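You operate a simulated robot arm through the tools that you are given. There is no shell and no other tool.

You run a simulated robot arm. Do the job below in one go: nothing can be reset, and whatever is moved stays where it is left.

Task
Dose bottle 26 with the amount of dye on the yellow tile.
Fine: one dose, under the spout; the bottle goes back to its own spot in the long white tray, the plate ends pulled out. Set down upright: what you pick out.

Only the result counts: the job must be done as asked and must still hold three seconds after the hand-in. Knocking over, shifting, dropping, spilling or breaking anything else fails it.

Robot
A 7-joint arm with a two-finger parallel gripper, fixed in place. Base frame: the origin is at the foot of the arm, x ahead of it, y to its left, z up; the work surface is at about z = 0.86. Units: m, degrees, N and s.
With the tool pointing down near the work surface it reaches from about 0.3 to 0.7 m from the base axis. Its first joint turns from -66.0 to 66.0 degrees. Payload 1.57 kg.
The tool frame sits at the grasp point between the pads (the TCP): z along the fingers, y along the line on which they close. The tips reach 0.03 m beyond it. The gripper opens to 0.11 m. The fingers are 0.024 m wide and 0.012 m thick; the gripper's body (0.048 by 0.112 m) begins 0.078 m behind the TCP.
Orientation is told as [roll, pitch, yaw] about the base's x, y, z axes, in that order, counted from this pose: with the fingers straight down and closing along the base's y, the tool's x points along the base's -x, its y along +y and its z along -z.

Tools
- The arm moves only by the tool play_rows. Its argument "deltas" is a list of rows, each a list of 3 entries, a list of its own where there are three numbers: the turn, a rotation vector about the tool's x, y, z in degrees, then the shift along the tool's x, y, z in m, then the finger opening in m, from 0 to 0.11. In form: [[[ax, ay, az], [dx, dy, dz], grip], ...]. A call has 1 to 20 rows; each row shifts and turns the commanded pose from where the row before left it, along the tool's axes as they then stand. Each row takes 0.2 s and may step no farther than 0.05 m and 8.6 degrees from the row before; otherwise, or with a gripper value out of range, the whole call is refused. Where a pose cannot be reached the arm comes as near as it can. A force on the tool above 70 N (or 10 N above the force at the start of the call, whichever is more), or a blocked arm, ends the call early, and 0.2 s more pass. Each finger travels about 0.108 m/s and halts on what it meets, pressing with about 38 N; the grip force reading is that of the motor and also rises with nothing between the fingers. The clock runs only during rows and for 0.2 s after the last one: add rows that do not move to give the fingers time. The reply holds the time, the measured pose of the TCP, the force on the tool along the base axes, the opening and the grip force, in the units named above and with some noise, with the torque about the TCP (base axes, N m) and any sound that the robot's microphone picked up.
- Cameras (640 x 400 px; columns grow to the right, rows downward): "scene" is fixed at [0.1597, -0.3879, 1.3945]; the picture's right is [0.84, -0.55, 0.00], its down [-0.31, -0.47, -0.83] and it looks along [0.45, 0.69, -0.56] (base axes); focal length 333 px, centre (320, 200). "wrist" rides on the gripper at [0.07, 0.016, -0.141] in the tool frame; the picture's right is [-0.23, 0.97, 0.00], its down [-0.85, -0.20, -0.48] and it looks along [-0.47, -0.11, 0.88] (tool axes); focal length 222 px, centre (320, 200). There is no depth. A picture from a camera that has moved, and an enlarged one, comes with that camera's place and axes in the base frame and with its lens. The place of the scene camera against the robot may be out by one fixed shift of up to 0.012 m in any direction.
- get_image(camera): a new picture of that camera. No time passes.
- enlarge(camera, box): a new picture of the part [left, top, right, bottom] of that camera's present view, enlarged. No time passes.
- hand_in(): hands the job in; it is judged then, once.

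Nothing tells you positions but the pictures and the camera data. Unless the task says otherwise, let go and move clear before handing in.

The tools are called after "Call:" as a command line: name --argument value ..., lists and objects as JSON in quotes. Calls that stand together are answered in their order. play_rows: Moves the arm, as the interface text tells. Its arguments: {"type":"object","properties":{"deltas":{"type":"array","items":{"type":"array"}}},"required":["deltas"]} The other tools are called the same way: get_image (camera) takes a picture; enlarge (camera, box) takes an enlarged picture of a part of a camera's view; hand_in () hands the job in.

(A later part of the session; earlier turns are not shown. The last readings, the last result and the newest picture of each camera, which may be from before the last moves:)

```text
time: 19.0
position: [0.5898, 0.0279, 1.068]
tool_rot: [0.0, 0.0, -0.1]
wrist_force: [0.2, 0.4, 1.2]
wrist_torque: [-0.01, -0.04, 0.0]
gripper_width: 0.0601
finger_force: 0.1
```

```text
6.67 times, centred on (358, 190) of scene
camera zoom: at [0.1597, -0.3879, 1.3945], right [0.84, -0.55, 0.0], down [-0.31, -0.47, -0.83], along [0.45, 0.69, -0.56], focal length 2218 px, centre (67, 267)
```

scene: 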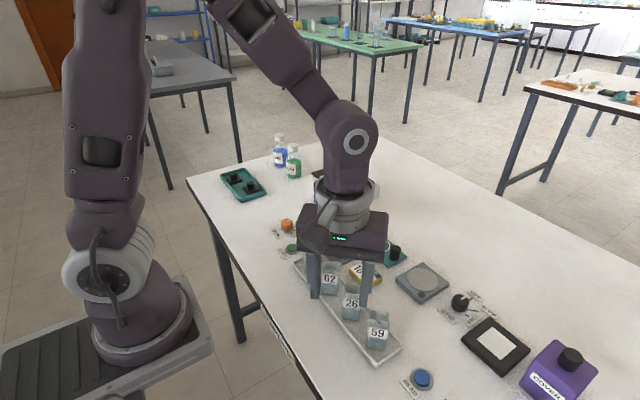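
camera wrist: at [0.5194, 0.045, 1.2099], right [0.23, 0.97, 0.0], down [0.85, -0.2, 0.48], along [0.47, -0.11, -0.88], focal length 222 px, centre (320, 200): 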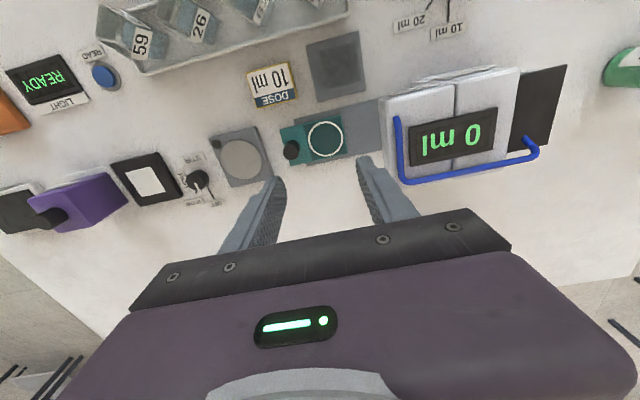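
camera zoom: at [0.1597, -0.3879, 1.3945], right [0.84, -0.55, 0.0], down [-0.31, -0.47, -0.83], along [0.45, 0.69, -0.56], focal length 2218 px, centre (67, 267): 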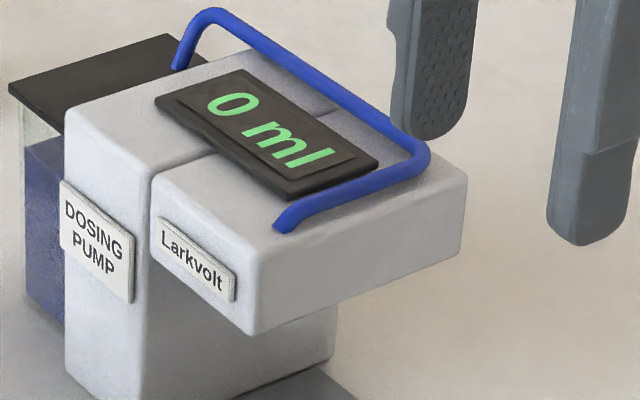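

The pump head spans about y 0.10 to 0.16, with its underside near z≈0.956 and its top near 0.99. The ring is at (0.60, 0.035) and the plate knob at (0.601, -0.0165), so the plate should slide about 0.095 in +y to sit under the spout. Now I'll line up over bottle 26 at yaw 45.

Call:
play_rows --deltas '[[[0, 0, 0], [0.0312, -0.0212, 0.0], 0.06], [[0, 0, 0], [0.0312, -0.0212, 0.01], 0.06], [[0, 0, 0], [0.0312, -0.0212, 0.01], 0.06], [[0, 0, 0], [0.0312, -0.0212, 0.015], 0.06], [[0, 0, 0], [0.0312, -0.0212, 0.015], 0.06], [[0, 0, -7.5], [0, 0, 0], 0.06], [[0, 0, -7.5], [0, 0, 0], 0.06], [[0, 0, -7.5], [0, 0, 0], 0.06], [[0, 0, -7.5], [0, 0, 0], 0.06], [[0, 0, -7.5], [0, 0, 0], 0.06], [[0, 0, -7.5], [0, 0, 0], 0.06], [[0, 0, 0], [0, 0, 0], 0.06]]'

Call:
get_image --camera "wrist"

Call:
enlarge --camera "wrist" --box '[256, 110, 384, 190]'

Call:
enlarge --camera "scene" --box '[290, 230, 418, 330]'

```text
time: 21.6
position: [0.4337, -0.0778, 1.0194]
tool_rot: [0.0, -0.1, 45.0]
wrist_force: [-0.9, 1.0, -0.7]
wrist_torque: [-0.01, 0.01, -0.01]
gripper_width: 0.0599
finger_force: 0.1
```

```text
taken
camera wrist: at [0.3725, -0.1155, 1.1603], right [-0.53, 0.85, 0.0], down [0.74, 0.46, 0.48], along [0.41, 0.25, -0.88], focal length 222 px, centre (320, 200)
```

wrist: 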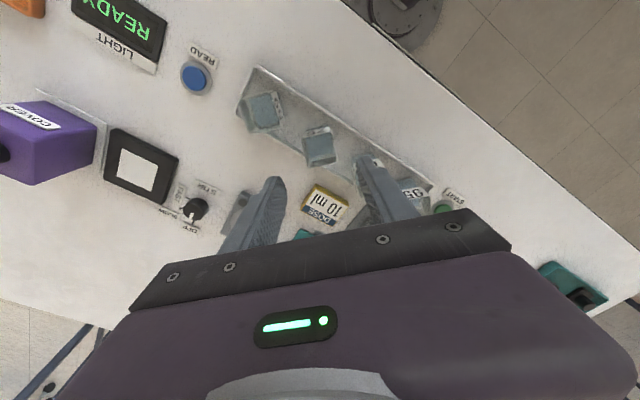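

```text
5.00 times, centred on (320, 150) of wrist
camera zoom: at [0.3725, -0.1155, 1.1603], right [-0.53, 0.85, 0.0], down [0.74, 0.46, 0.48], along [0.41, 0.25, -0.88], focal length 1111 px, centre (320, 450)
```

zoom: 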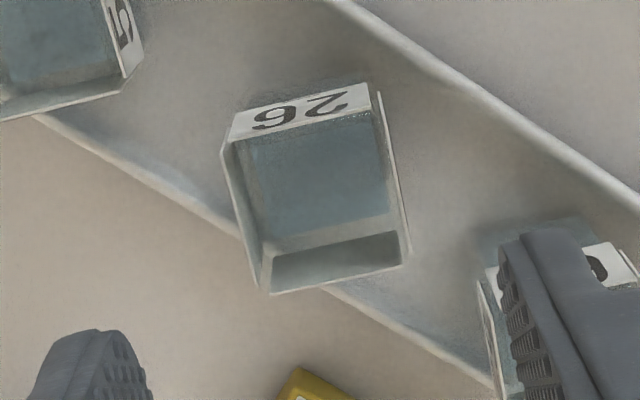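

```text
4.00 times, centred on (354, 280) of scene
camera zoom: at [0.1597, -0.3879, 1.3945], right [0.84, -0.55, 0.0], down [-0.31, -0.47, -0.83], along [0.45, 0.69, -0.56], focal length 1331 px, centre (184, -120)
```

zoom: 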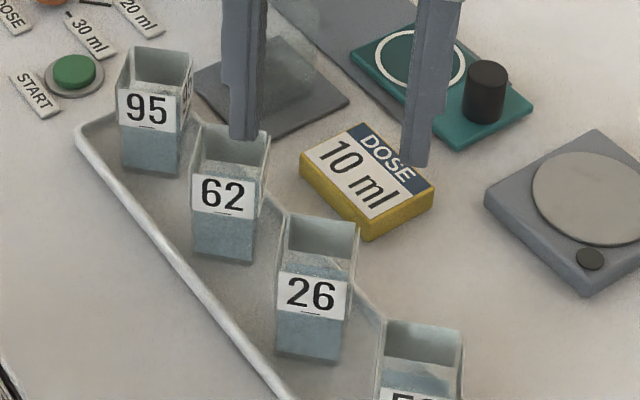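

Bottle 26's rim centre comes out at about (0.4335, -0.078) with the faces at about 44 degrees, and the tool is directly above it. I'll go down to TCP z≈0.911, which keeps the tips above the tray rim, and check before closing.

Call:
play_rows --deltas '[[[0, 0, 1], [0, 0, 0.03], 0.06], [[0, 0, 0], [0, 0, 0.03], 0.06], [[0, 0, 0], [0, 0, 0.028], 0.06], [[0, 0, 0], [0, 0, 0.02], 0.06], [[0, 0, 0], [0, 0, 0], 0.06]]'

Call:
enlarge --camera "wrist" --box '[240, 130, 400, 230]'

Call:
enlarge --camera "scene" --box '[290, 230, 418, 330]'

```text
time: 22.8
position: [0.433, -0.0773, 0.9099]
tool_rot: [0.0, 0.0, 44.0]
wrist_force: [-0.5, 0.1, 0.4]
wrist_torque: [0.0, -0.01, -0.03]
gripper_width: 0.0599
finger_force: 0.0
```

```text
4.00 times, centred on (320, 180) of wrist
camera zoom: at [0.3719, -0.1144, 1.0521], right [-0.51, 0.86, 0.0], down [0.75, 0.45, 0.48], along [0.41, 0.25, -0.88], focal length 888 px, centre (320, 280)
```

zoom: 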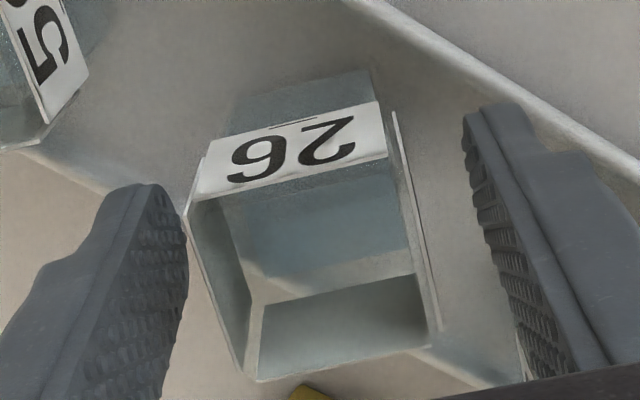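

```text
4.00 times, centred on (354, 280) of scene
camera zoom: at [0.1597, -0.3879, 1.3945], right [0.84, -0.55, 0.0], down [-0.31, -0.47, -0.83], along [0.45, 0.69, -0.56], focal length 1331 px, centre (184, -120)
```

zoom: 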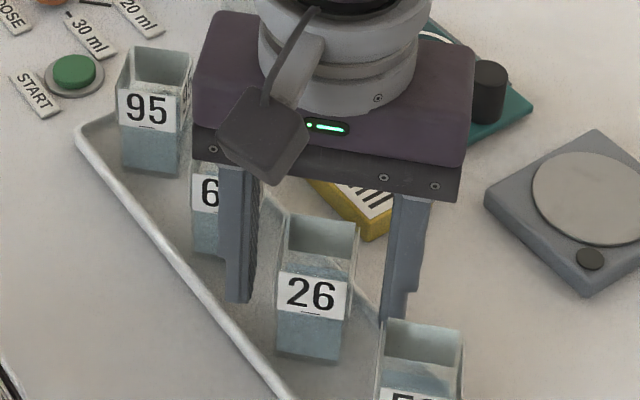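

The bottle is centred between the fingers to within 2 mm and nothing else is touched. Closing on it now.

Call:
play_rows --deltas '[[[0, 0, 0], [-0.001, -0.001, 0], 0.05], [[0, 0, 0], [0, 0, 0], 0.04], [[0, 0, 0], [0, 0, 0], 0.03], [[0, 0, 0], [0, 0, 0], 0.025], [[0, 0, 0], [0, 0, 0], 0.025]]'

Call:
enlarge --camera "wrist" --box '[240, 130, 400, 230]'

```text
time: 24.0
position: [0.4344, -0.0774, 0.911]
tool_rot: [0.0, 0.0, 44.1]
wrist_force: [-0.4, 0.4, 0.3]
wrist_torque: [-0.02, 0.01, -0.01]
gripper_width: 0.0331
finger_force: 37.6
```

```text
4.00 times, centred on (320, 180) of wrist
camera zoom: at [0.3732, -0.1143, 1.0522], right [-0.51, 0.86, 0.0], down [0.75, 0.45, 0.48], along [0.41, 0.25, -0.88], focal length 888 px, centre (320, 280)
```

zoom: 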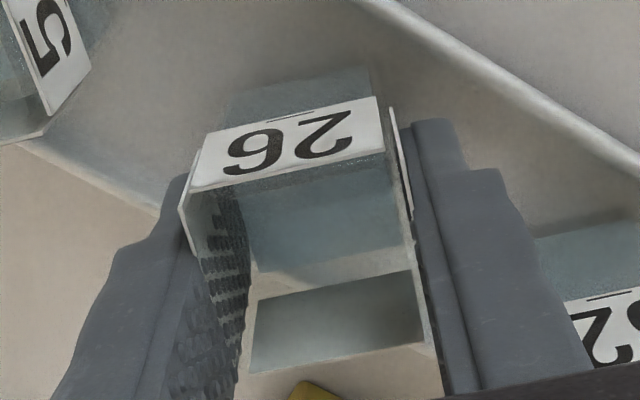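

I'm gripping it at 0.0331 wide. I'll lift straight up and check that it comes cleanly.

Call:
play_rows --deltas '[[[0, 0, 0], [0, 0, -0.005], 0.025], [[0, 0, 0], [0, 0, -0.01], 0.025], [[0, 0, 0], [0, 0, -0.015], 0.025], [[0, 0, 0], [0, 0, -0.02], 0.025], [[0, 0, 0], [0, 0, -0.02], 0.025], [[0, 0, 0], [0, 0, -0.02], 0.025], [[0, 0, 0], [0, 0, 0], 0.025]]'

Call:
enlarge --camera "wrist" --box '[240, 130, 400, 230]'

Call:
enlarge --camera "scene" --box '[290, 210, 450, 310]'

```text
time: 25.6
position: [0.435, -0.0779, 1.0008]
tool_rot: [0.1, -0.1, 43.9]
wrist_force: [0.3, -0.4, -0.3]
wrist_torque: [0.02, -0.01, 0.03]
gripper_width: 0.0331
finger_force: 38.1
```

```text
4.00 times, centred on (320, 180) of wrist
camera zoom: at [0.3733, -0.1141, 1.1423], right [-0.51, 0.86, 0.0], down [0.75, 0.45, 0.48], along [0.41, 0.25, -0.88], focal length 888 px, centre (320, 280)
```

zoom: 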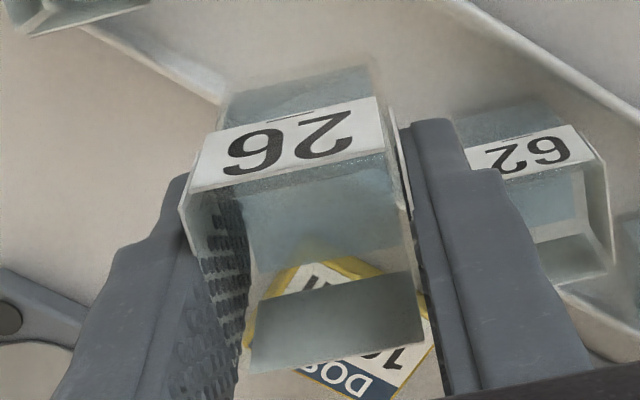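

```text
4.00 times, centred on (370, 260) of scene
camera zoom: at [0.1597, -0.3879, 1.3945], right [0.84, -0.55, 0.0], down [-0.31, -0.47, -0.83], along [0.45, 0.69, -0.56], focal length 1331 px, centre (120, -40)
```

zoom: 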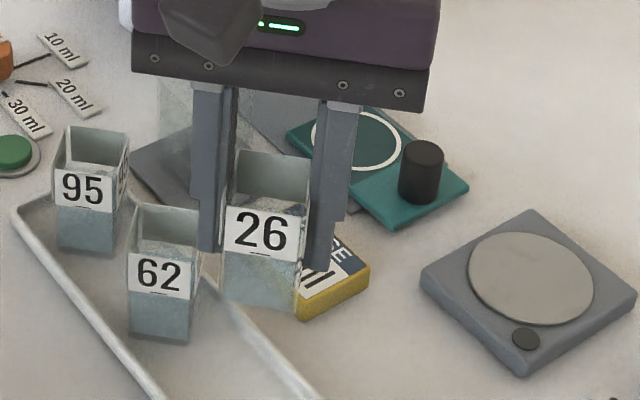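

The bottle lifted cleanly and is empty glass. I'll carry it slowly to above the ring on the teal plate.

Call:
play_rows --deltas '[[[0, 0, 0], [-0.01, -0.0017, 0], 0.025], [[0, 0, 0], [-0.02, -0.0035, 0], 0.025], [[0, 0, 0], [-0.0209, -0.0036, 0], 0.025], [[0, 0, 0], [-0.0209, -0.0036, 0], 0.025], [[0, 0, 0], [-0.0209, -0.0036, 0], 0.025], [[0, 0, 0], [-0.0209, -0.0036, 0], 0.025], [[0, 0, 0], [-0.0209, -0.0036, 0], 0.025], [[0, 0, 0], [-0.0209, -0.0036, 0], 0.025], [[0, 0, 0], [-0.0209, -0.0036, 0], 0.025], [[0, 0, 0], [-0.0206, -0.0038, 0], 0.025], [[0, 0, 0], [0, 0, 0], 0.025]]'

Call:
get_image --camera "wrist"

Call:
enlarge --camera "wrist" --box '[240, 120, 400, 220]'

Call:
enlarge --camera "scene" --box '[310, 180, 438, 280]'

```text
time: 28.0
position: [0.6001, 0.036, 1.0018]
tool_rot: [0.0, 0.0, 44.0]
wrist_force: [1.4, 0.2, -0.6]
wrist_torque: [0.01, 0.04, 0.0]
gripper_width: 0.0331
finger_force: 38.6
```

```text
taken
camera wrist: at [0.5394, -0.0012, 1.1428], right [-0.51, 0.86, 0.0], down [0.75, 0.45, 0.48], along [0.41, 0.25, -0.88], focal length 222 px, centre (320, 200)
```

wrist: 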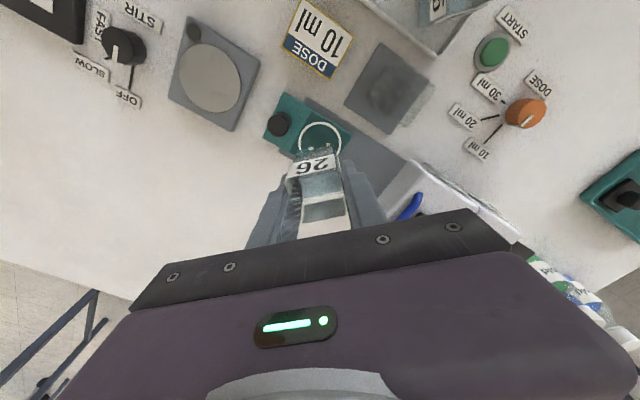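

```text
4.00 times, centred on (320, 170) of wrist
camera zoom: at [0.5394, -0.0012, 1.1428], right [-0.51, 0.86, 0.0], down [0.75, 0.45, 0.48], along [0.41, 0.25, -0.88], focal length 888 px, centre (320, 320)
```

zoom: 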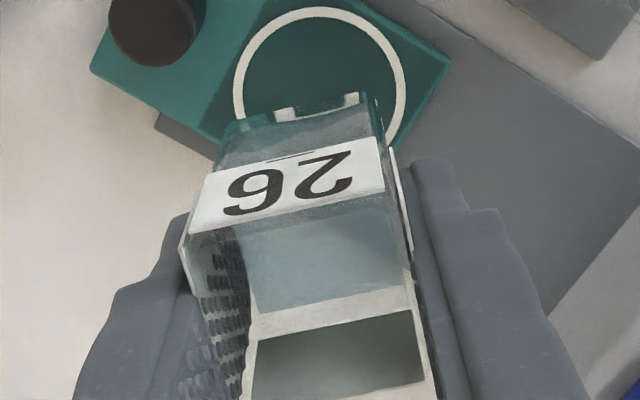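

```text
4.00 times, centred on (374, 230) of scene
camera zoom: at [0.1597, -0.3879, 1.3945], right [0.84, -0.55, 0.0], down [-0.31, -0.47, -0.83], along [0.45, 0.69, -0.56], focal length 1331 px, centre (104, 80)
```

zoom: 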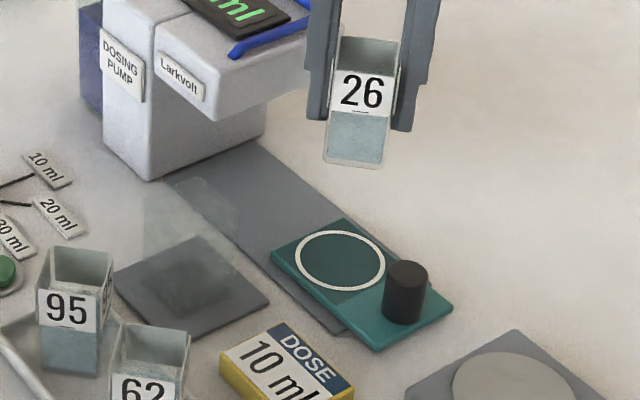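

Everything is lined up over the ring. I'll go down to just above the plate, then take small steps until contact.

Call:
play_rows --deltas '[[[0, 0, 0], [0.0014, 0, 0.018], 0.025], [[0, 0, 0], [0, 0, 0.018], 0.025], [[0, 0, 0], [0, 0, 0.018], 0.025], [[0, 0, 0], [0, 0, 0.014], 0.025], [[0, 0, 0], [0, 0, 0], 0.025]]'

Call:
enlarge --camera "scene" --box '[340, 200, 436, 270]'

Call:
enlarge --camera "wrist" --box '[240, 120, 400, 220]'

```text
time: 29.2
position: [0.5985, 0.0335, 0.9336]
tool_rot: [0.0, 0.0, 44.0]
wrist_force: [1.0, 0.1, -0.9]
wrist_torque: [0.02, -0.02, -0.01]
gripper_width: 0.0333
finger_force: 37.9
```

```text
5.71 times, centred on (388, 235) of scene
camera zoom: at [0.1597, -0.3879, 1.3945], right [0.84, -0.55, 0.0], down [-0.31, -0.47, -0.83], along [0.45, 0.69, -0.56], focal length 1901 px, centre (-69, 0)
```

zoom: 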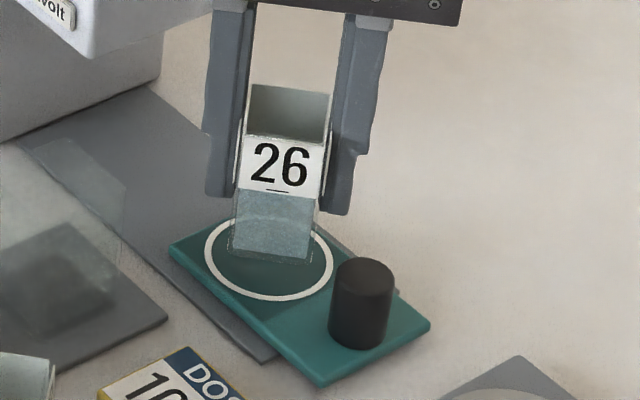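

```text
4.00 times, centred on (320, 170) of wrist
camera zoom: at [0.5377, -0.0025, 1.0745], right [-0.51, 0.86, 0.0], down [0.75, 0.45, 0.48], along [0.41, 0.25, -0.88], focal length 888 px, centre (320, 320)
```

zoom: 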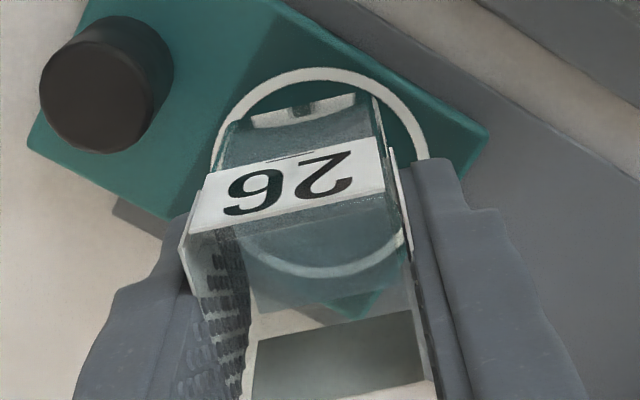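

Call:
play_rows --deltas '[[[0, 0, 0], [-0.0008, 0, 0.003], 0.025], [[0, 0, 0], [0, 0, 0.003], 0.025], [[0, 0, 0], [0, 0, 0], 0.025]]'

Call:
play_rows --deltas '[[[0, 0, 0], [0, 0, 0.0025], 0.025], [[0, 0, 0], [0, 0, 0], 0.025]]'

Call:
enlarge --camera "scene" --box '[350, 215, 414, 265]'

```text
time: 30.0
position: [0.5999, 0.0335, 0.9269]
tool_rot: [0.1, 0.0, 44.0]
wrist_force: [0.0, 0.4, -0.7]
wrist_torque: [0.02, 0.01, -0.01]
gripper_width: 0.0332
finger_force: 37.6
```

```text
time: 30.6
position: [0.5993, 0.0339, 0.9244]
tool_rot: [0.0, 0.0, 44.0]
wrist_force: [0.6, 0.7, -0.3]
wrist_torque: [0.02, 0.02, 0.02]
gripper_width: 0.0329
finger_force: 38.5
```

```text
8.00 times, centred on (382, 240) of scene
camera zoom: at [0.1597, -0.3879, 1.3945], right [0.84, -0.55, 0.0], down [-0.31, -0.47, -0.83], along [0.45, 0.69, -0.56], focal length 2662 px, centre (-176, -120)
```

zoom: 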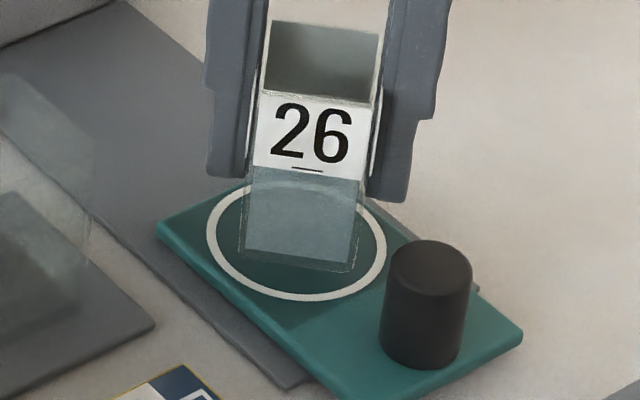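

No contact yet at 0.924, so I'll continue in 2 mm steps.

Call:
play_rows --deltas '[[[0, 0, 0], [0, 0, 0.002], 0.025], [[0, 0, 0], [0, 0, 0], 0.025]]'

Call:
play_rows --deltas '[[[0, 0, 0], [0, 0, 0.0015], 0.025], [[0, 0, 0], [0, 0, 0], 0.025]]'

```text
time: 31.2
position: [0.5996, 0.0339, 0.9239]
tool_rot: [0.0, 0.0, 43.9]
wrist_force: [0.3, -0.1, -0.3]
wrist_torque: [-0.03, -0.01, 0.02]
gripper_width: 0.033
finger_force: 37.9
```

```text
time: 31.8
position: [0.5994, 0.036, 0.9209]
tool_rot: [-0.1, -0.1, 43.9]
wrist_force: [-0.2, 0.0, -0.1]
wrist_torque: [-0.04, 0.01, 0.0]
gripper_width: 0.033
finger_force: 38.2
```

Call:
play_rows --deltas '[[[0, 0, 0], [0, 0, 0.0015], 0.025], [[0, 0, 0], [0, 0, 0], 0.025]]'

Call:
play_rows --deltas '[[[0, 0, 0], [0, 0, 0.0015], 0.025], [[0, 0, 0], [0, 0, 0], 0.025]]'

Call:
enlarge --camera "scene" --box '[350, 215, 414, 265]'

```text
time: 32.4
position: [0.6, 0.0339, 0.9185]
tool_rot: [0.0, 0.0, 44.0]
wrist_force: [-0.4, -0.3, 0.1]
wrist_torque: [-0.03, 0.0, -0.02]
gripper_width: 0.0331
finger_force: 38.2
```

```text
time: 33.0
position: [0.5999, 0.0342, 0.9189]
tool_rot: [0.0, 0.0, 43.9]
wrist_force: [0.1, 0.3, -1.1]
wrist_torque: [0.0, 0.04, 0.0]
gripper_width: 0.0331
finger_force: 37.4
```

```text
8.00 times, centred on (382, 240) of scene
camera zoom: at [0.1597, -0.3879, 1.3945], right [0.84, -0.55, 0.0], down [-0.31, -0.47, -0.83], along [0.45, 0.69, -0.56], focal length 2662 px, centre (-176, -120)
```

zoom: 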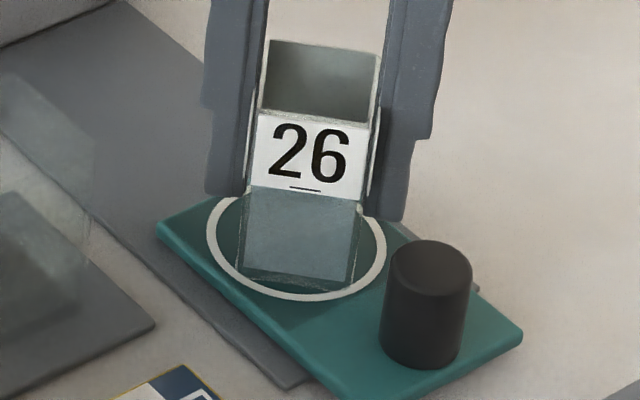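

Call:
play_rows --deltas '[[[0, 0, 0], [0, 0, 0.001], 0.025], [[0, 0, 0], [0, 0, 0], 0.025]]'

Call:
play_rows --deltas '[[[0, 0, 0], [0, 0, 0.001], 0.025], [[0, 0, 0], [0, 0, 0], 0.025]]'

```text
time: 33.6
position: [0.599, 0.0338, 0.917]
tool_rot: [0.0, 0.0, 44.0]
wrist_force: [0.1, -0.2, -0.3]
wrist_torque: [-0.03, 0.0, -0.01]
gripper_width: 0.0331
finger_force: 37.9
```

```text
time: 34.2
position: [0.5992, 0.0335, 0.9156]
tool_rot: [0.1, 0.0, 44.0]
wrist_force: [-0.2, 0.6, 2.7]
wrist_torque: [0.02, 0.03, -0.01]
gripper_width: 0.0331
finger_force: 38.6
```

There's contact at about z≈0.9155, with a vertical force of 2.7 N. I'll open the fingers and retreat straight up.

Call:
play_rows --deltas '[[[0, 0, 0], [0, 0, 0], 0.034], [[0, 0, 0], [0, 0, 0], 0.04], [[0, 0, 0], [0, 0, 0], 0.05], [[0, 0, 0], [0, 0, 0], 0.06], [[0, 0, 0], [0, 0, 0], 0.06]]'

Call:
enlarge --camera "wrist" --box '[240, 120, 400, 220]'

Call:
enlarge --camera "scene" --box '[350, 215, 414, 265]'

```text
time: 35.4
position: [0.5987, 0.0344, 0.9164]
tool_rot: [0.0, 0.0, 44.0]
wrist_force: [0.4, -0.3, 0.2]
wrist_torque: [0.01, -0.04, 0.0]
gripper_width: 0.0599
finger_force: 0.1
```

```text
4.00 times, centred on (320, 170) of wrist
camera zoom: at [0.538, -0.003, 1.0572], right [-0.51, 0.86, 0.0], down [0.75, 0.45, 0.48], along [0.41, 0.25, -0.88], focal length 888 px, centre (320, 320)
```

zoom: 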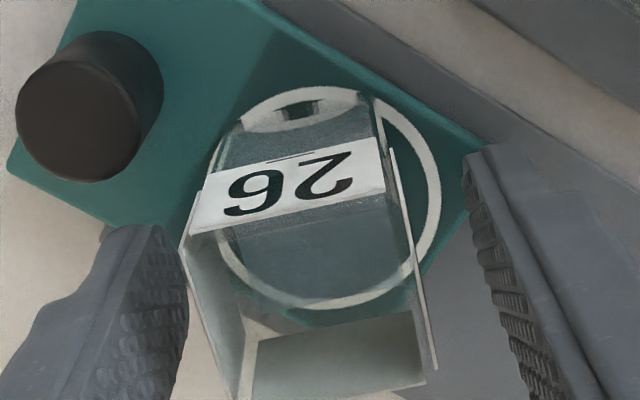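

```text
8.00 times, centred on (382, 240) of scene
camera zoom: at [0.1597, -0.3879, 1.3945], right [0.84, -0.55, 0.0], down [-0.31, -0.47, -0.83], along [0.45, 0.69, -0.56], focal length 2662 px, centre (-176, -120)
```

zoom: 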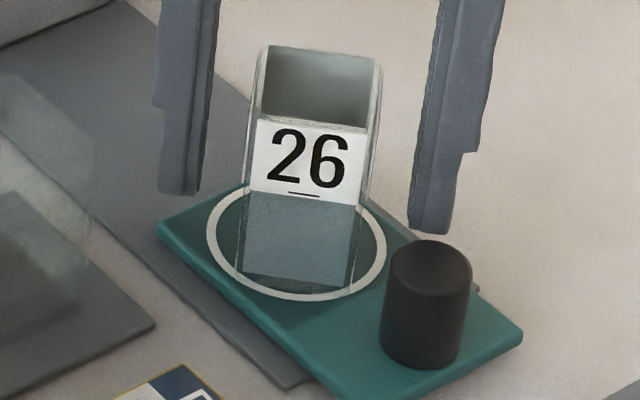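

The bottle is standing on the plate. I'll check how well it is centred in the ring.

Call:
enlarge --camera "wrist" --box '[280, 135, 360, 205]'

Call:
enlarge --camera "scene" --box '[372, 236, 404, 256]'

```text
5.71 times, centred on (320, 170) of wrist
camera zoom: at [0.538, -0.003, 1.0572], right [-0.51, 0.86, 0.0], down [0.75, 0.45, 0.48], along [0.41, 0.25, -0.88], focal length 1269 px, centre (320, 371)
```

zoom: 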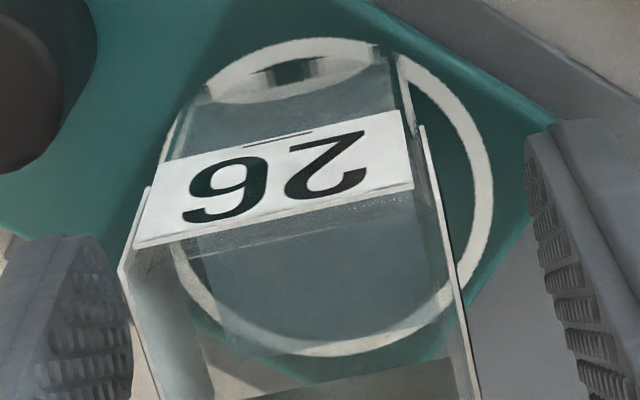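

```text
16.00 times, centred on (388, 246) of scene
camera zoom: at [0.1597, -0.3879, 1.3945], right [0.84, -0.55, 0.0], down [-0.31, -0.47, -0.83], along [0.45, 0.69, -0.56], focal length 5323 px, centre (-768, -536)
```

zoom: 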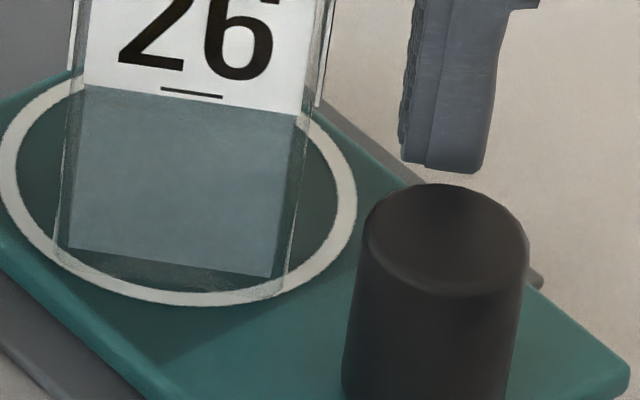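

The bottle is about 3 mm off the ring centre, toward the camera. I'll regrip it, lift it a couple of millimetres, shift it to the centre and set it down again.

Call:
play_rows --deltas '[[[0, 0, 0], [0, 0, 0], 0.05], [[0, 0, 0], [0, 0, 0], 0.04], [[0, 0, 0], [0, 0, 0], 0.03], [[0, 0, 0], [0, 0, 0], 0.025], [[0, 0, 0], [0, 0, 0], 0.025], [[0, 0, 0], [0, 0, -0.003], 0.025], [[0, 0, 0], [-0.0035, 0, 0], 0.025], [[0, 0, 0], [0, 0, 0], 0.025]]'

Call:
play_rows --deltas '[[[0, 0, 0], [0, 0, 0.002], 0.025], [[0, 0, 0], [0, 0, 0.001], 0.025], [[0, 0, 0], [0, 0, 0], 0.025]]'

```text
time: 37.2
position: [0.6011, 0.0371, 0.9185]
tool_rot: [0.0, 0.0, 44.0]
wrist_force: [0.5, 0.6, 0.2]
wrist_torque: [-0.01, 0.02, 0.0]
gripper_width: 0.0329
finger_force: 37.8
```

```text
time: 38.0
position: [0.6013, 0.0367, 0.9154]
tool_rot: [0.0, -0.1, 44.0]
wrist_force: [-0.3, -0.7, 0.5]
wrist_torque: [0.01, 0.0, -0.03]
gripper_width: 0.0328
finger_force: 37.6
```

Call:
play_rows --deltas '[[[0, 0, 0], [0, 0, 0.0007], 0.025], [[0, 0, 0], [0, 0, 0], 0.025]]'

Call:
play_rows --deltas '[[[0, 0, 0], [0, 0, 0], 0.034], [[0, 0, 0], [0, 0, 0], 0.04], [[0, 0, 0], [0, 0, 0], 0.05], [[0, 0, 0], [0, 0, 0], 0.06], [[0, 0, 0], [0, 0, 0], 0.06]]'

Call:
enlarge --camera "scene" --box '[364, 226, 404, 256]'

Call:
enlarge --camera "wrist" --box '[280, 135, 360, 205]'

```text
time: 38.6
position: [0.6017, 0.0366, 0.9159]
tool_rot: [0.1, -0.1, 44.0]
wrist_force: [-3.5, 0.9, 13.1]
wrist_torque: [-0.03, 0.26, -0.01]
gripper_width: 0.0332
finger_force: 38.1
```

```text
time: 39.8
position: [0.6011, 0.0369, 0.9158]
tool_rot: [0.1, 0.0, 44.0]
wrist_force: [-1.0, -0.1, -0.7]
wrist_torque: [-0.02, -0.02, -0.01]
gripper_width: 0.0599
finger_force: 0.1
```

```text
13.33 times, centred on (384, 241) of scene
camera zoom: at [0.1597, -0.3879, 1.3945], right [0.84, -0.55, 0.0], down [-0.31, -0.47, -0.83], along [0.45, 0.69, -0.56], focal length 4436 px, centre (-533, -347)
```

zoom: 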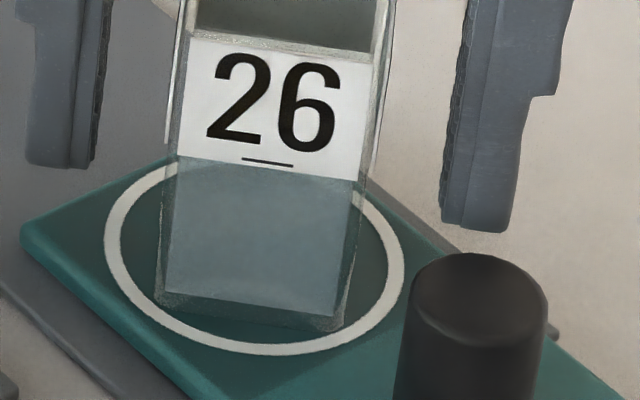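

```text
5.71 times, centred on (320, 170) of wrist
camera zoom: at [0.5408, -0.0002, 1.0565], right [-0.51, 0.86, 0.0], down [0.75, 0.45, 0.48], along [0.41, 0.25, -0.88], focal length 1269 px, centre (320, 371)
```

zoom: 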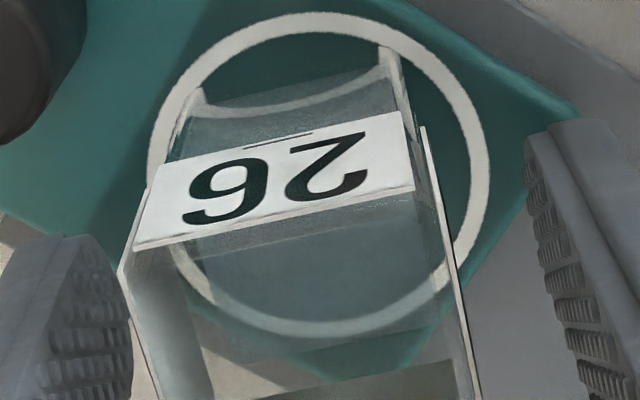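

The bottle is now well centred in the ring. I'll rise clear, turn to yaw 90 and move behind the plate's black knob.

Call:
play_rows --deltas '[[[0, 0, 0], [0, 0, -0.02], 0.06], [[0, 0, 0], [0, 0, -0.03], 0.06], [[0, 0, 0], [0, 0, -0.03], 0.06], [[0, 0, 0], [0, 0, -0.025], 0.06], [[0, 0, 0], [0.03, 0.03, 0], 0.06], [[0, 0, -7.67], [0, 0, 0], 0.06], [[0, 0, -7.67], [0, 0, 0], 0.06], [[0, 0, -7.67], [0, 0, 0], 0.06], [[0, 0, -7.67], [0, 0, 0], 0.06], [[0, 0, -7.67], [0, 0, 0], 0.06], [[0, 0, -7.65], [0, 0, 0], 0.05], [[0, 0, 0], [0, 0, 0], 0.05]]'

Call:
get_image --camera "wrist"

Call:
enlarge --camera "scene" --box '[310, 180, 438, 280]'

```text
time: 42.4
position: [0.56, 0.0379, 1.021]
tool_rot: [-0.1, 0.0, 90.2]
wrist_force: [0.6, -0.4, 0.8]
wrist_torque: [-0.01, 0.03, -0.01]
gripper_width: 0.0499
finger_force: 0.1
```

```text
taken
camera wrist: at [0.544, -0.0324, 1.1617], right [-0.97, 0.23, 0.0], down [0.2, 0.86, 0.48], along [0.11, 0.47, -0.88], focal length 222 px, centre (320, 200)
```

wrist: 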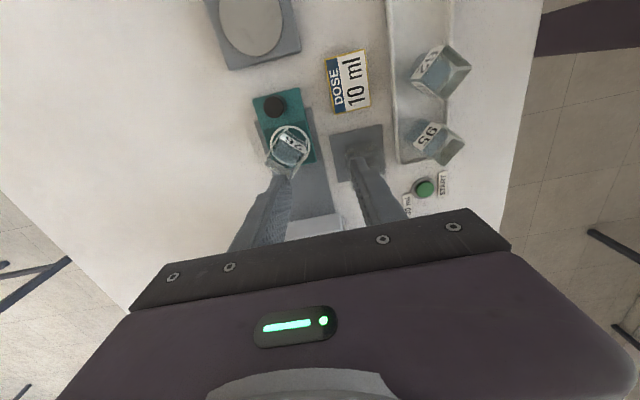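

```text
4.00 times, centred on (374, 230) of scene
camera zoom: at [0.1597, -0.3879, 1.3945], right [0.84, -0.55, 0.0], down [-0.31, -0.47, -0.83], along [0.45, 0.69, -0.56], focal length 1331 px, centre (104, 80)
```

zoom: 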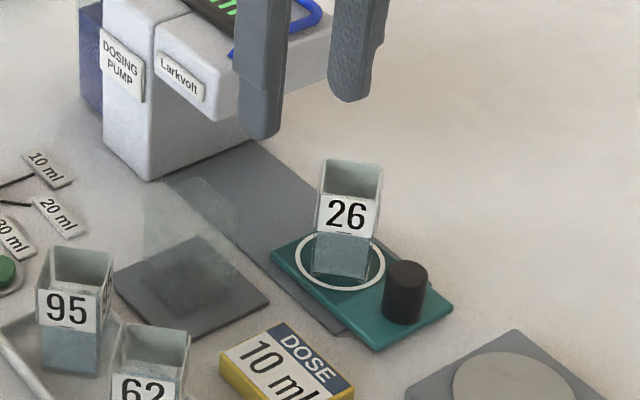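

Call:
play_rows --deltas '[[[0, 0, 0], [0.0313, -0.0205, 0], 0.05], [[0, 0, 0], [0.0312, -0.0205, 0], 0.05], [[0, -8, 0], [0, 0, 0], 0.05], [[0, 0, 0], [0, 0, 0], 0.05]]'

Call:
get_image --camera "wrist"

Call:
enlarge --camera "wrist" --box '[240, 90, 400, 190]'

```text
time: 43.4
position: [0.6006, -0.0249, 1.02]
tool_rot: [-0.1, -8.1, 89.9]
wrist_force: [0.9, -1.1, 0.4]
wrist_torque: [0.0, -0.01, -0.03]
gripper_width: 0.0503
finger_force: 0.1
```

```text
taken
camera wrist: at [0.5851, -0.1138, 1.15], right [-0.97, 0.22, 0.03], down [0.2, 0.78, 0.59], along [0.11, 0.58, -0.8], focal length 222 px, centre (320, 200)
```

wrist: 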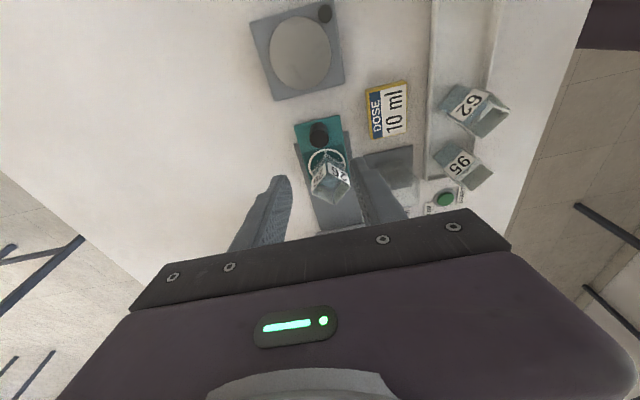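

```text
4.00 times, centred on (320, 140) of wrist
camera zoom: at [0.5851, -0.1138, 1.15], right [-0.97, 0.22, 0.03], down [0.2, 0.78, 0.59], along [0.11, 0.58, -0.8], focal length 888 px, centre (320, 440)
```

zoom: 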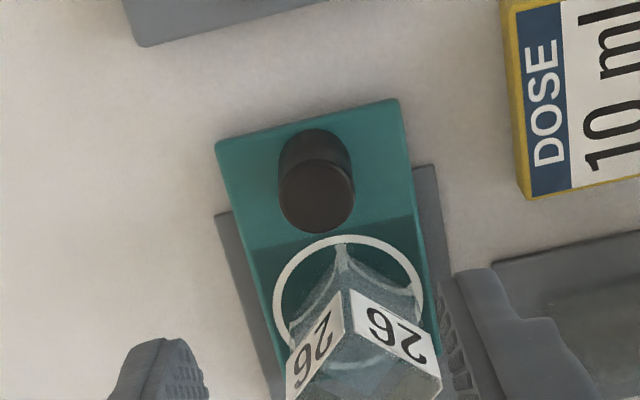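

The knob reads (0.6005, -0.0164), as expected. I'll go straight down with a slight backward lean so the fingers straddle it, then check.

Call:
play_rows --deltas '[[[0, 0, 0], [0.0042, 0, 0.0297], 0.05], [[0, 0, 0], [0.0042, 0, 0.0297], 0.05], [[0, 0, 0], [0.0042, 0, 0.0297], 0.05], [[0, 0, 0], [0.0021, 0, 0.0149], 0.05], [[0, 0, 0], [0.0015, 0, 0.0109], 0.05], [[0, 0, 0], [0, 0, 0], 0.05]]'

Call:
enlarge --camera "wrist" --box '[240, 110, 400, 210]'

Call:
enlarge --camera "scene" --box '[340, 200, 436, 270]'

```text
time: 44.8
position: [0.601, -0.0253, 0.9042]
tool_rot: [0.0, -8.0, 89.9]
wrist_force: [0.1, -0.1, 0.4]
wrist_torque: [-0.01, -0.01, -0.03]
gripper_width: 0.0502
finger_force: 0.0
```

```text
4.00 times, centred on (320, 160) of wrist
camera zoom: at [0.5846, -0.1138, 1.0338], right [-0.97, 0.23, 0.03], down [0.2, 0.78, 0.59], along [0.11, 0.58, -0.8], focal length 888 px, centre (320, 360)
```

zoom: 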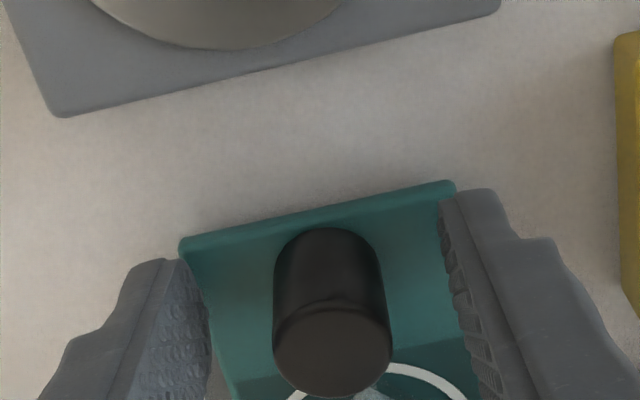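

```text
5.71 times, centred on (388, 235) of scene
camera zoom: at [0.1597, -0.3879, 1.3945], right [0.84, -0.55, 0.0], down [-0.31, -0.47, -0.83], along [0.45, 0.69, -0.56], focal length 1901 px, centre (-69, 0)
```

zoom: 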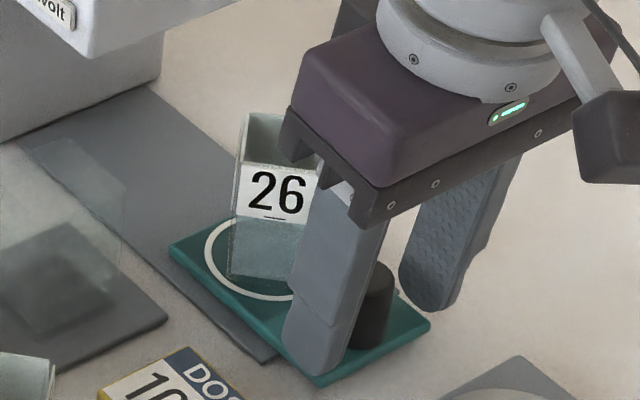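

Call:
play_rows --deltas '[[[0, 0, 0], [0, 0, 0], 0.04], [[0, 0, 0], [0, 0, 0], 0.03], [[0, 0, 0], [0, 0, 0], 0.022], [[0, 0, 0], [0, 0, 0], 0.018], [[0, 0, 0], [0, 0, 0], 0.015], [[0, 0, 0], [0, 0, 0], 0.015]]'

Call:
enlarge --camera "scene" --box '[340, 200, 436, 270]'

```text
time: 46.2
position: [0.5999, -0.025, 0.9039]
tool_rot: [0.1, -7.9, 90.0]
wrist_force: [-12.5, 0.8, 2.4]
wrist_torque: [-0.05, 0.04, 0.09]
gripper_width: 0.0217
finger_force: 34.9
```

```text
5.71 times, centred on (388, 235) of scene
camera zoom: at [0.1593, -0.3879, 1.3945], right [0.84, -0.55, 0.0], down [-0.31, -0.47, -0.83], along [0.45, 0.69, -0.56], focal length 1901 px, centre (-69, 0)
```

zoom: 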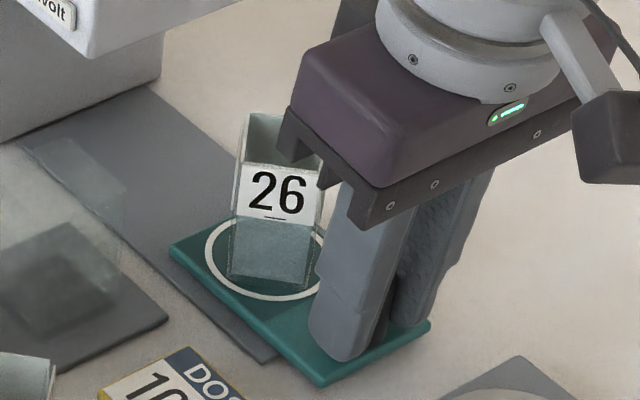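

I've gripped the knob. I'll push the plate in slowly (+y), watching the force.

Call:
play_rows --deltas '[[[0, 0, 0], [-0.00198, 0.0004, 0.00028], 0.015], [[0, 0, 0], [-0.00396, 0, 0.00056], 0.015], [[0, 0, 0], [-0.00495, 0, 0.0007], 0.015], [[0, 0, 0], [-0.00495, 0, 0.0007], 0.015], [[0, 0, 0], [-0.00396, 0, 0.00056], 0.015], [[0, 0, 0], [0, 0, 0], 0.015]]'

Call:
enlarge --camera "scene" --box '[320, 180, 448, 280]'

```text
time: 47.6
position: [0.601, -0.0042, 0.9038]
tool_rot: [0.2, -8.0, 89.9]
wrist_force: [-11.3, 0.4, -15.5]
wrist_torque: [-0.23, -0.1, 0.1]
gripper_width: 0.0219
finger_force: 34.9
```

```text
4.00 times, centred on (384, 230) of scene
camera zoom: at [0.1597, -0.3879, 1.3945], right [0.84, -0.55, 0.0], down [-0.31, -0.47, -0.83], along [0.45, 0.69, -0.56], focal length 1331 px, centre (64, 80)
```

zoom: 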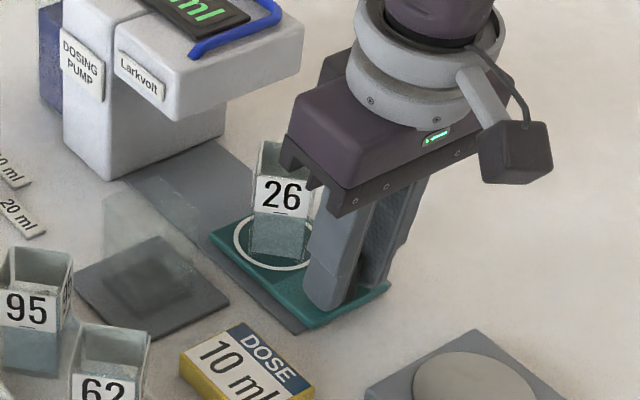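

Call:
play_rows --deltas '[[[0, 0, 0], [-0.00198, 0.0003, 0.0007], 0.015], [[0, 0, 0], [-0.00495, 0, 0.0007], 0.015], [[0, 0, 0], [-0.00495, 0, 0.0007], 0.015], [[0, 0, 0], [-0.00495, 0, 0.0007], 0.015], [[0, 0, 0], [-0.00495, 0, 0.0007], 0.015], [[0, 0, 0], [-0.00495, 0, 0.0007], 0.015], [[0, 0, 0], [-0.00495, 0, 0.0007], 0.015], [[0, 0, 0], [-0.00495, 0, 0.0007], 0.015], [[0, 0, 0], [-0.00495, 0, 0.0007], 0.015], [[0, 0, 0], [-0.00297, 0, 0.00042], 0.015], [[0, 0, 0], [0, 0, 0], 0.015]]'

Call:
enlarge --camera "scene" --box '[300, 160, 428, 260]'

Call:
get_image --camera "wrist"

```text
time: 50.0
position: [0.5998, 0.0403, 0.9041]
tool_rot: [0.0, -8.0, 90.1]
wrist_force: [-5.3, 0.8, -7.4]
wrist_torque: [-0.31, 0.02, 0.02]
gripper_width: 0.0215
finger_force: 34.4
```

```text
4.00 times, centred on (364, 210) of scene
camera zoom: at [0.1597, -0.3879, 1.3945], right [0.84, -0.55, 0.0], down [-0.31, -0.47, -0.83], along [0.45, 0.69, -0.56], focal length 1331 px, centre (144, 160)
```

zoom: 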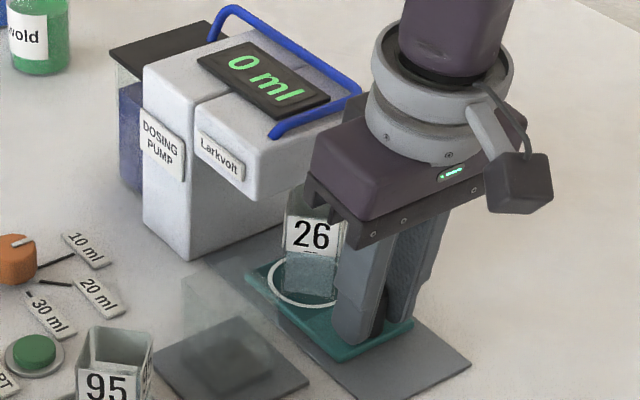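

```text
taken
camera wrist: at [0.5838, -0.0479, 1.0339], right [-0.97, 0.23, 0.03], down [0.2, 0.78, 0.59], along [0.11, 0.58, -0.8], focal length 222 px, centre (320, 200)
```

wrist: 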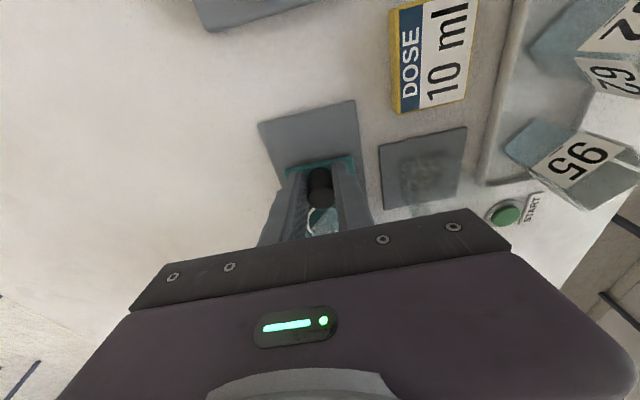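

The plate has moved 0.065 so far. As it goes in, the wrist flange would come close to the pump's blue handle. I'll release the knob, lean the gripper further back to about 20 degrees, and grip again before finishing the push.

Call:
play_rows --deltas '[[[0, 0, 0], [0, 0, 0], 0.03], [[0, 0, 0], [0, 0, 0], 0.04], [[0, 0, 0], [0.0037, 0, -0.0005], 0.04], [[0, -6, 0], [0, 0, 0], 0.04], [[0, -6, 0], [0, 0, 0], 0.04], [[0, 0, 0], [0, 0, 0], 0.04]]'

Call:
enlarge --camera "wrist" --box '[240, 110, 400, 210]'

Call:
enlarge --camera "scene" --box '[300, 160, 428, 260]'

```text
time: 51.4
position: [0.6003, 0.0381, 0.9037]
tool_rot: [0.0, -19.9, 90.0]
wrist_force: [0.4, -0.6, -0.5]
wrist_torque: [0.0, -0.01, 0.01]
gripper_width: 0.0401
finger_force: 0.0
```

```text
4.00 times, centred on (320, 160) of wrist
camera zoom: at [0.5835, -0.0773, 1.0126], right [-0.97, 0.21, 0.08], down [0.2, 0.64, 0.74], along [0.11, 0.74, -0.66], focal length 888 px, centre (320, 360)
```

zoom: 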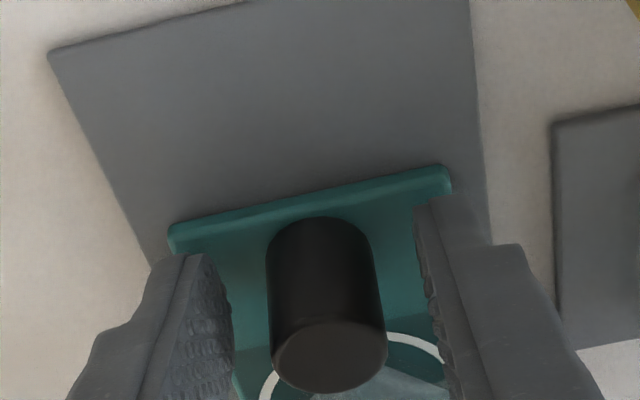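

```text
4.00 times, centred on (364, 210) of scene
camera zoom: at [0.1597, -0.388, 1.3945], right [0.84, -0.55, 0.0], down [-0.31, -0.47, -0.83], along [0.45, 0.69, -0.56], focal length 1331 px, centre (144, 160)
```

zoom: 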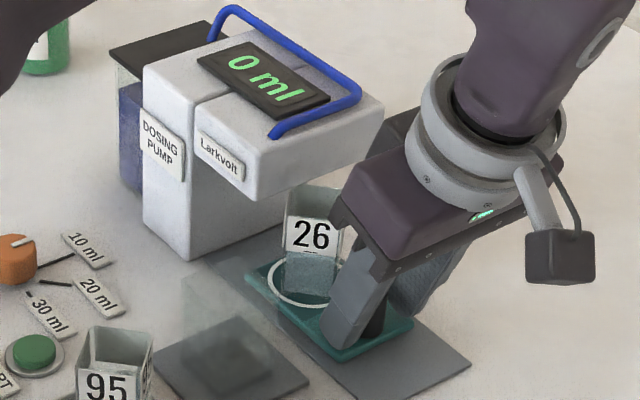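

Call:
play_rows --deltas '[[[0, 0, 0], [0, 0, 0], 0.03], [[0, 0, 0], [0, 0, 0], 0.022], [[0, 0, 0], [0, 0, 0], 0.018], [[0, 0, 0], [0, 0, 0], 0.015], [[0, 0, 0], [0, 0, 0], 0.015]]'

Call:
play_rows --deltas '[[[0, 0, 0], [-0.00188, 0, 0.00068], 0.015], [[0, 0, 0], [-0.00376, 0, 0.00137], 0.015], [[0, 0, 0], [-0.0047, 0, 0.00171], 0.015], [[0, 0, 0], [-0.0047, 0, 0.00171], 0.015], [[0, 0, 0], [-0.00376, 0, 0.00137], 0.015], [[0, 0, 0], [0, 0, 0], 0.015]]'

Call:
enlarge --camera "scene" --box '[300, 160, 428, 260]'

```text
time: 52.6
position: [0.6009, 0.036, 0.9032]
tool_rot: [0.1, -20.1, 90.0]
wrist_force: [3.9, 0.1, -1.5]
wrist_torque: [0.2, -0.02, -0.12]
gripper_width: 0.0218
finger_force: 34.3
```

```text
time: 54.0
position: [0.6006, 0.0573, 0.9046]
tool_rot: [-0.1, -19.9, 90.0]
wrist_force: [0.6, 0.8, 9.6]
wrist_torque: [-0.38, 0.09, -0.07]
gripper_width: 0.0214
finger_force: 34.9
```

```text
4.00 times, centred on (364, 210) of scene
camera zoom: at [0.1595, -0.3879, 1.3945], right [0.84, -0.55, 0.0], down [-0.31, -0.47, -0.83], along [0.45, 0.69, -0.56], focal length 1331 px, centre (144, 160)
```

zoom: 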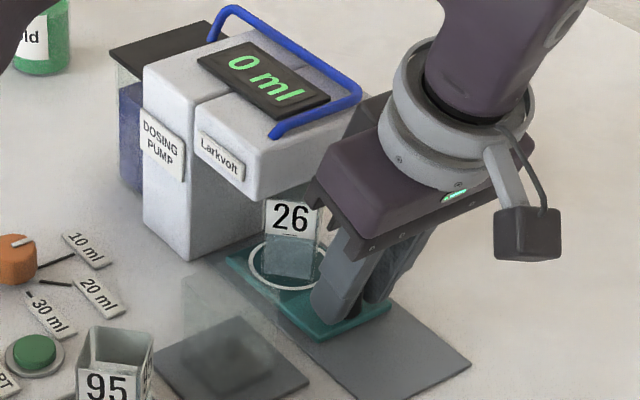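

Call:
play_rows --deltas '[[[0, 0, 0], [-0.00188, 0, 0.00068], 0.015], [[0, 0, 0], [-0.00188, 0, 0.00068], 0.015], [[0, 0, 0], [-0.00094, 0, 0.00034], 0.015], [[0, 0, 0], [0, 0, 0], 0.015]]'

Call:
play_rows --deltas '[[[0, 0, 0], [-0.00094, 0, 0.00034], 0.015], [[0, 0, 0], [-0.00094, 0, 0.00034], 0.015], [[0, 0, 0], [-0.00094, 0, 0.00034], 0.015], [[0, 0, 0], [0, 0, 0], 0.015]]'

Call:
enlarge --camera "scene" --box '[300, 160, 428, 260]'

```text
time: 55.0
position: [0.5994, 0.0598, 0.9034]
tool_rot: [0.0, -19.9, 90.0]
wrist_force: [-5.0, -12.3, 18.6]
wrist_torque: [0.24, 0.15, -0.02]
gripper_width: 0.0217
finger_force: 34.4
```

```text
time: 56.0
position: [0.5994, 0.063, 0.9033]
tool_rot: [0.0, -19.9, 90.0]
wrist_force: [-5.6, -31.2, 5.6]
wrist_torque: [-0.48, -0.74, 0.11]
gripper_width: 0.0219
finger_force: 34.9
```

```text
4.00 times, centred on (364, 210) of scene
camera zoom: at [0.1594, -0.3887, 1.3943], right [0.84, -0.55, 0.0], down [-0.31, -0.47, -0.83], along [0.45, 0.69, -0.56], focal length 1331 px, centre (144, 160)
```

zoom: 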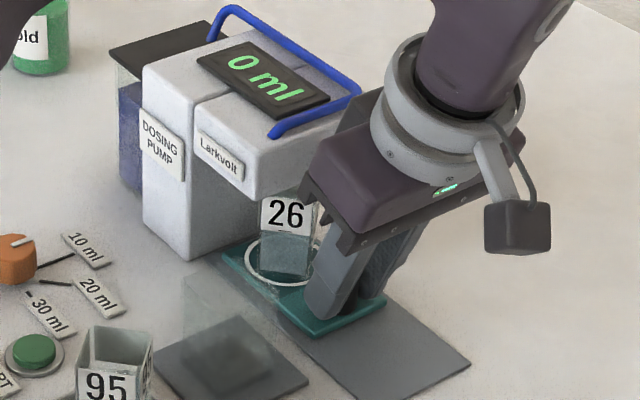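

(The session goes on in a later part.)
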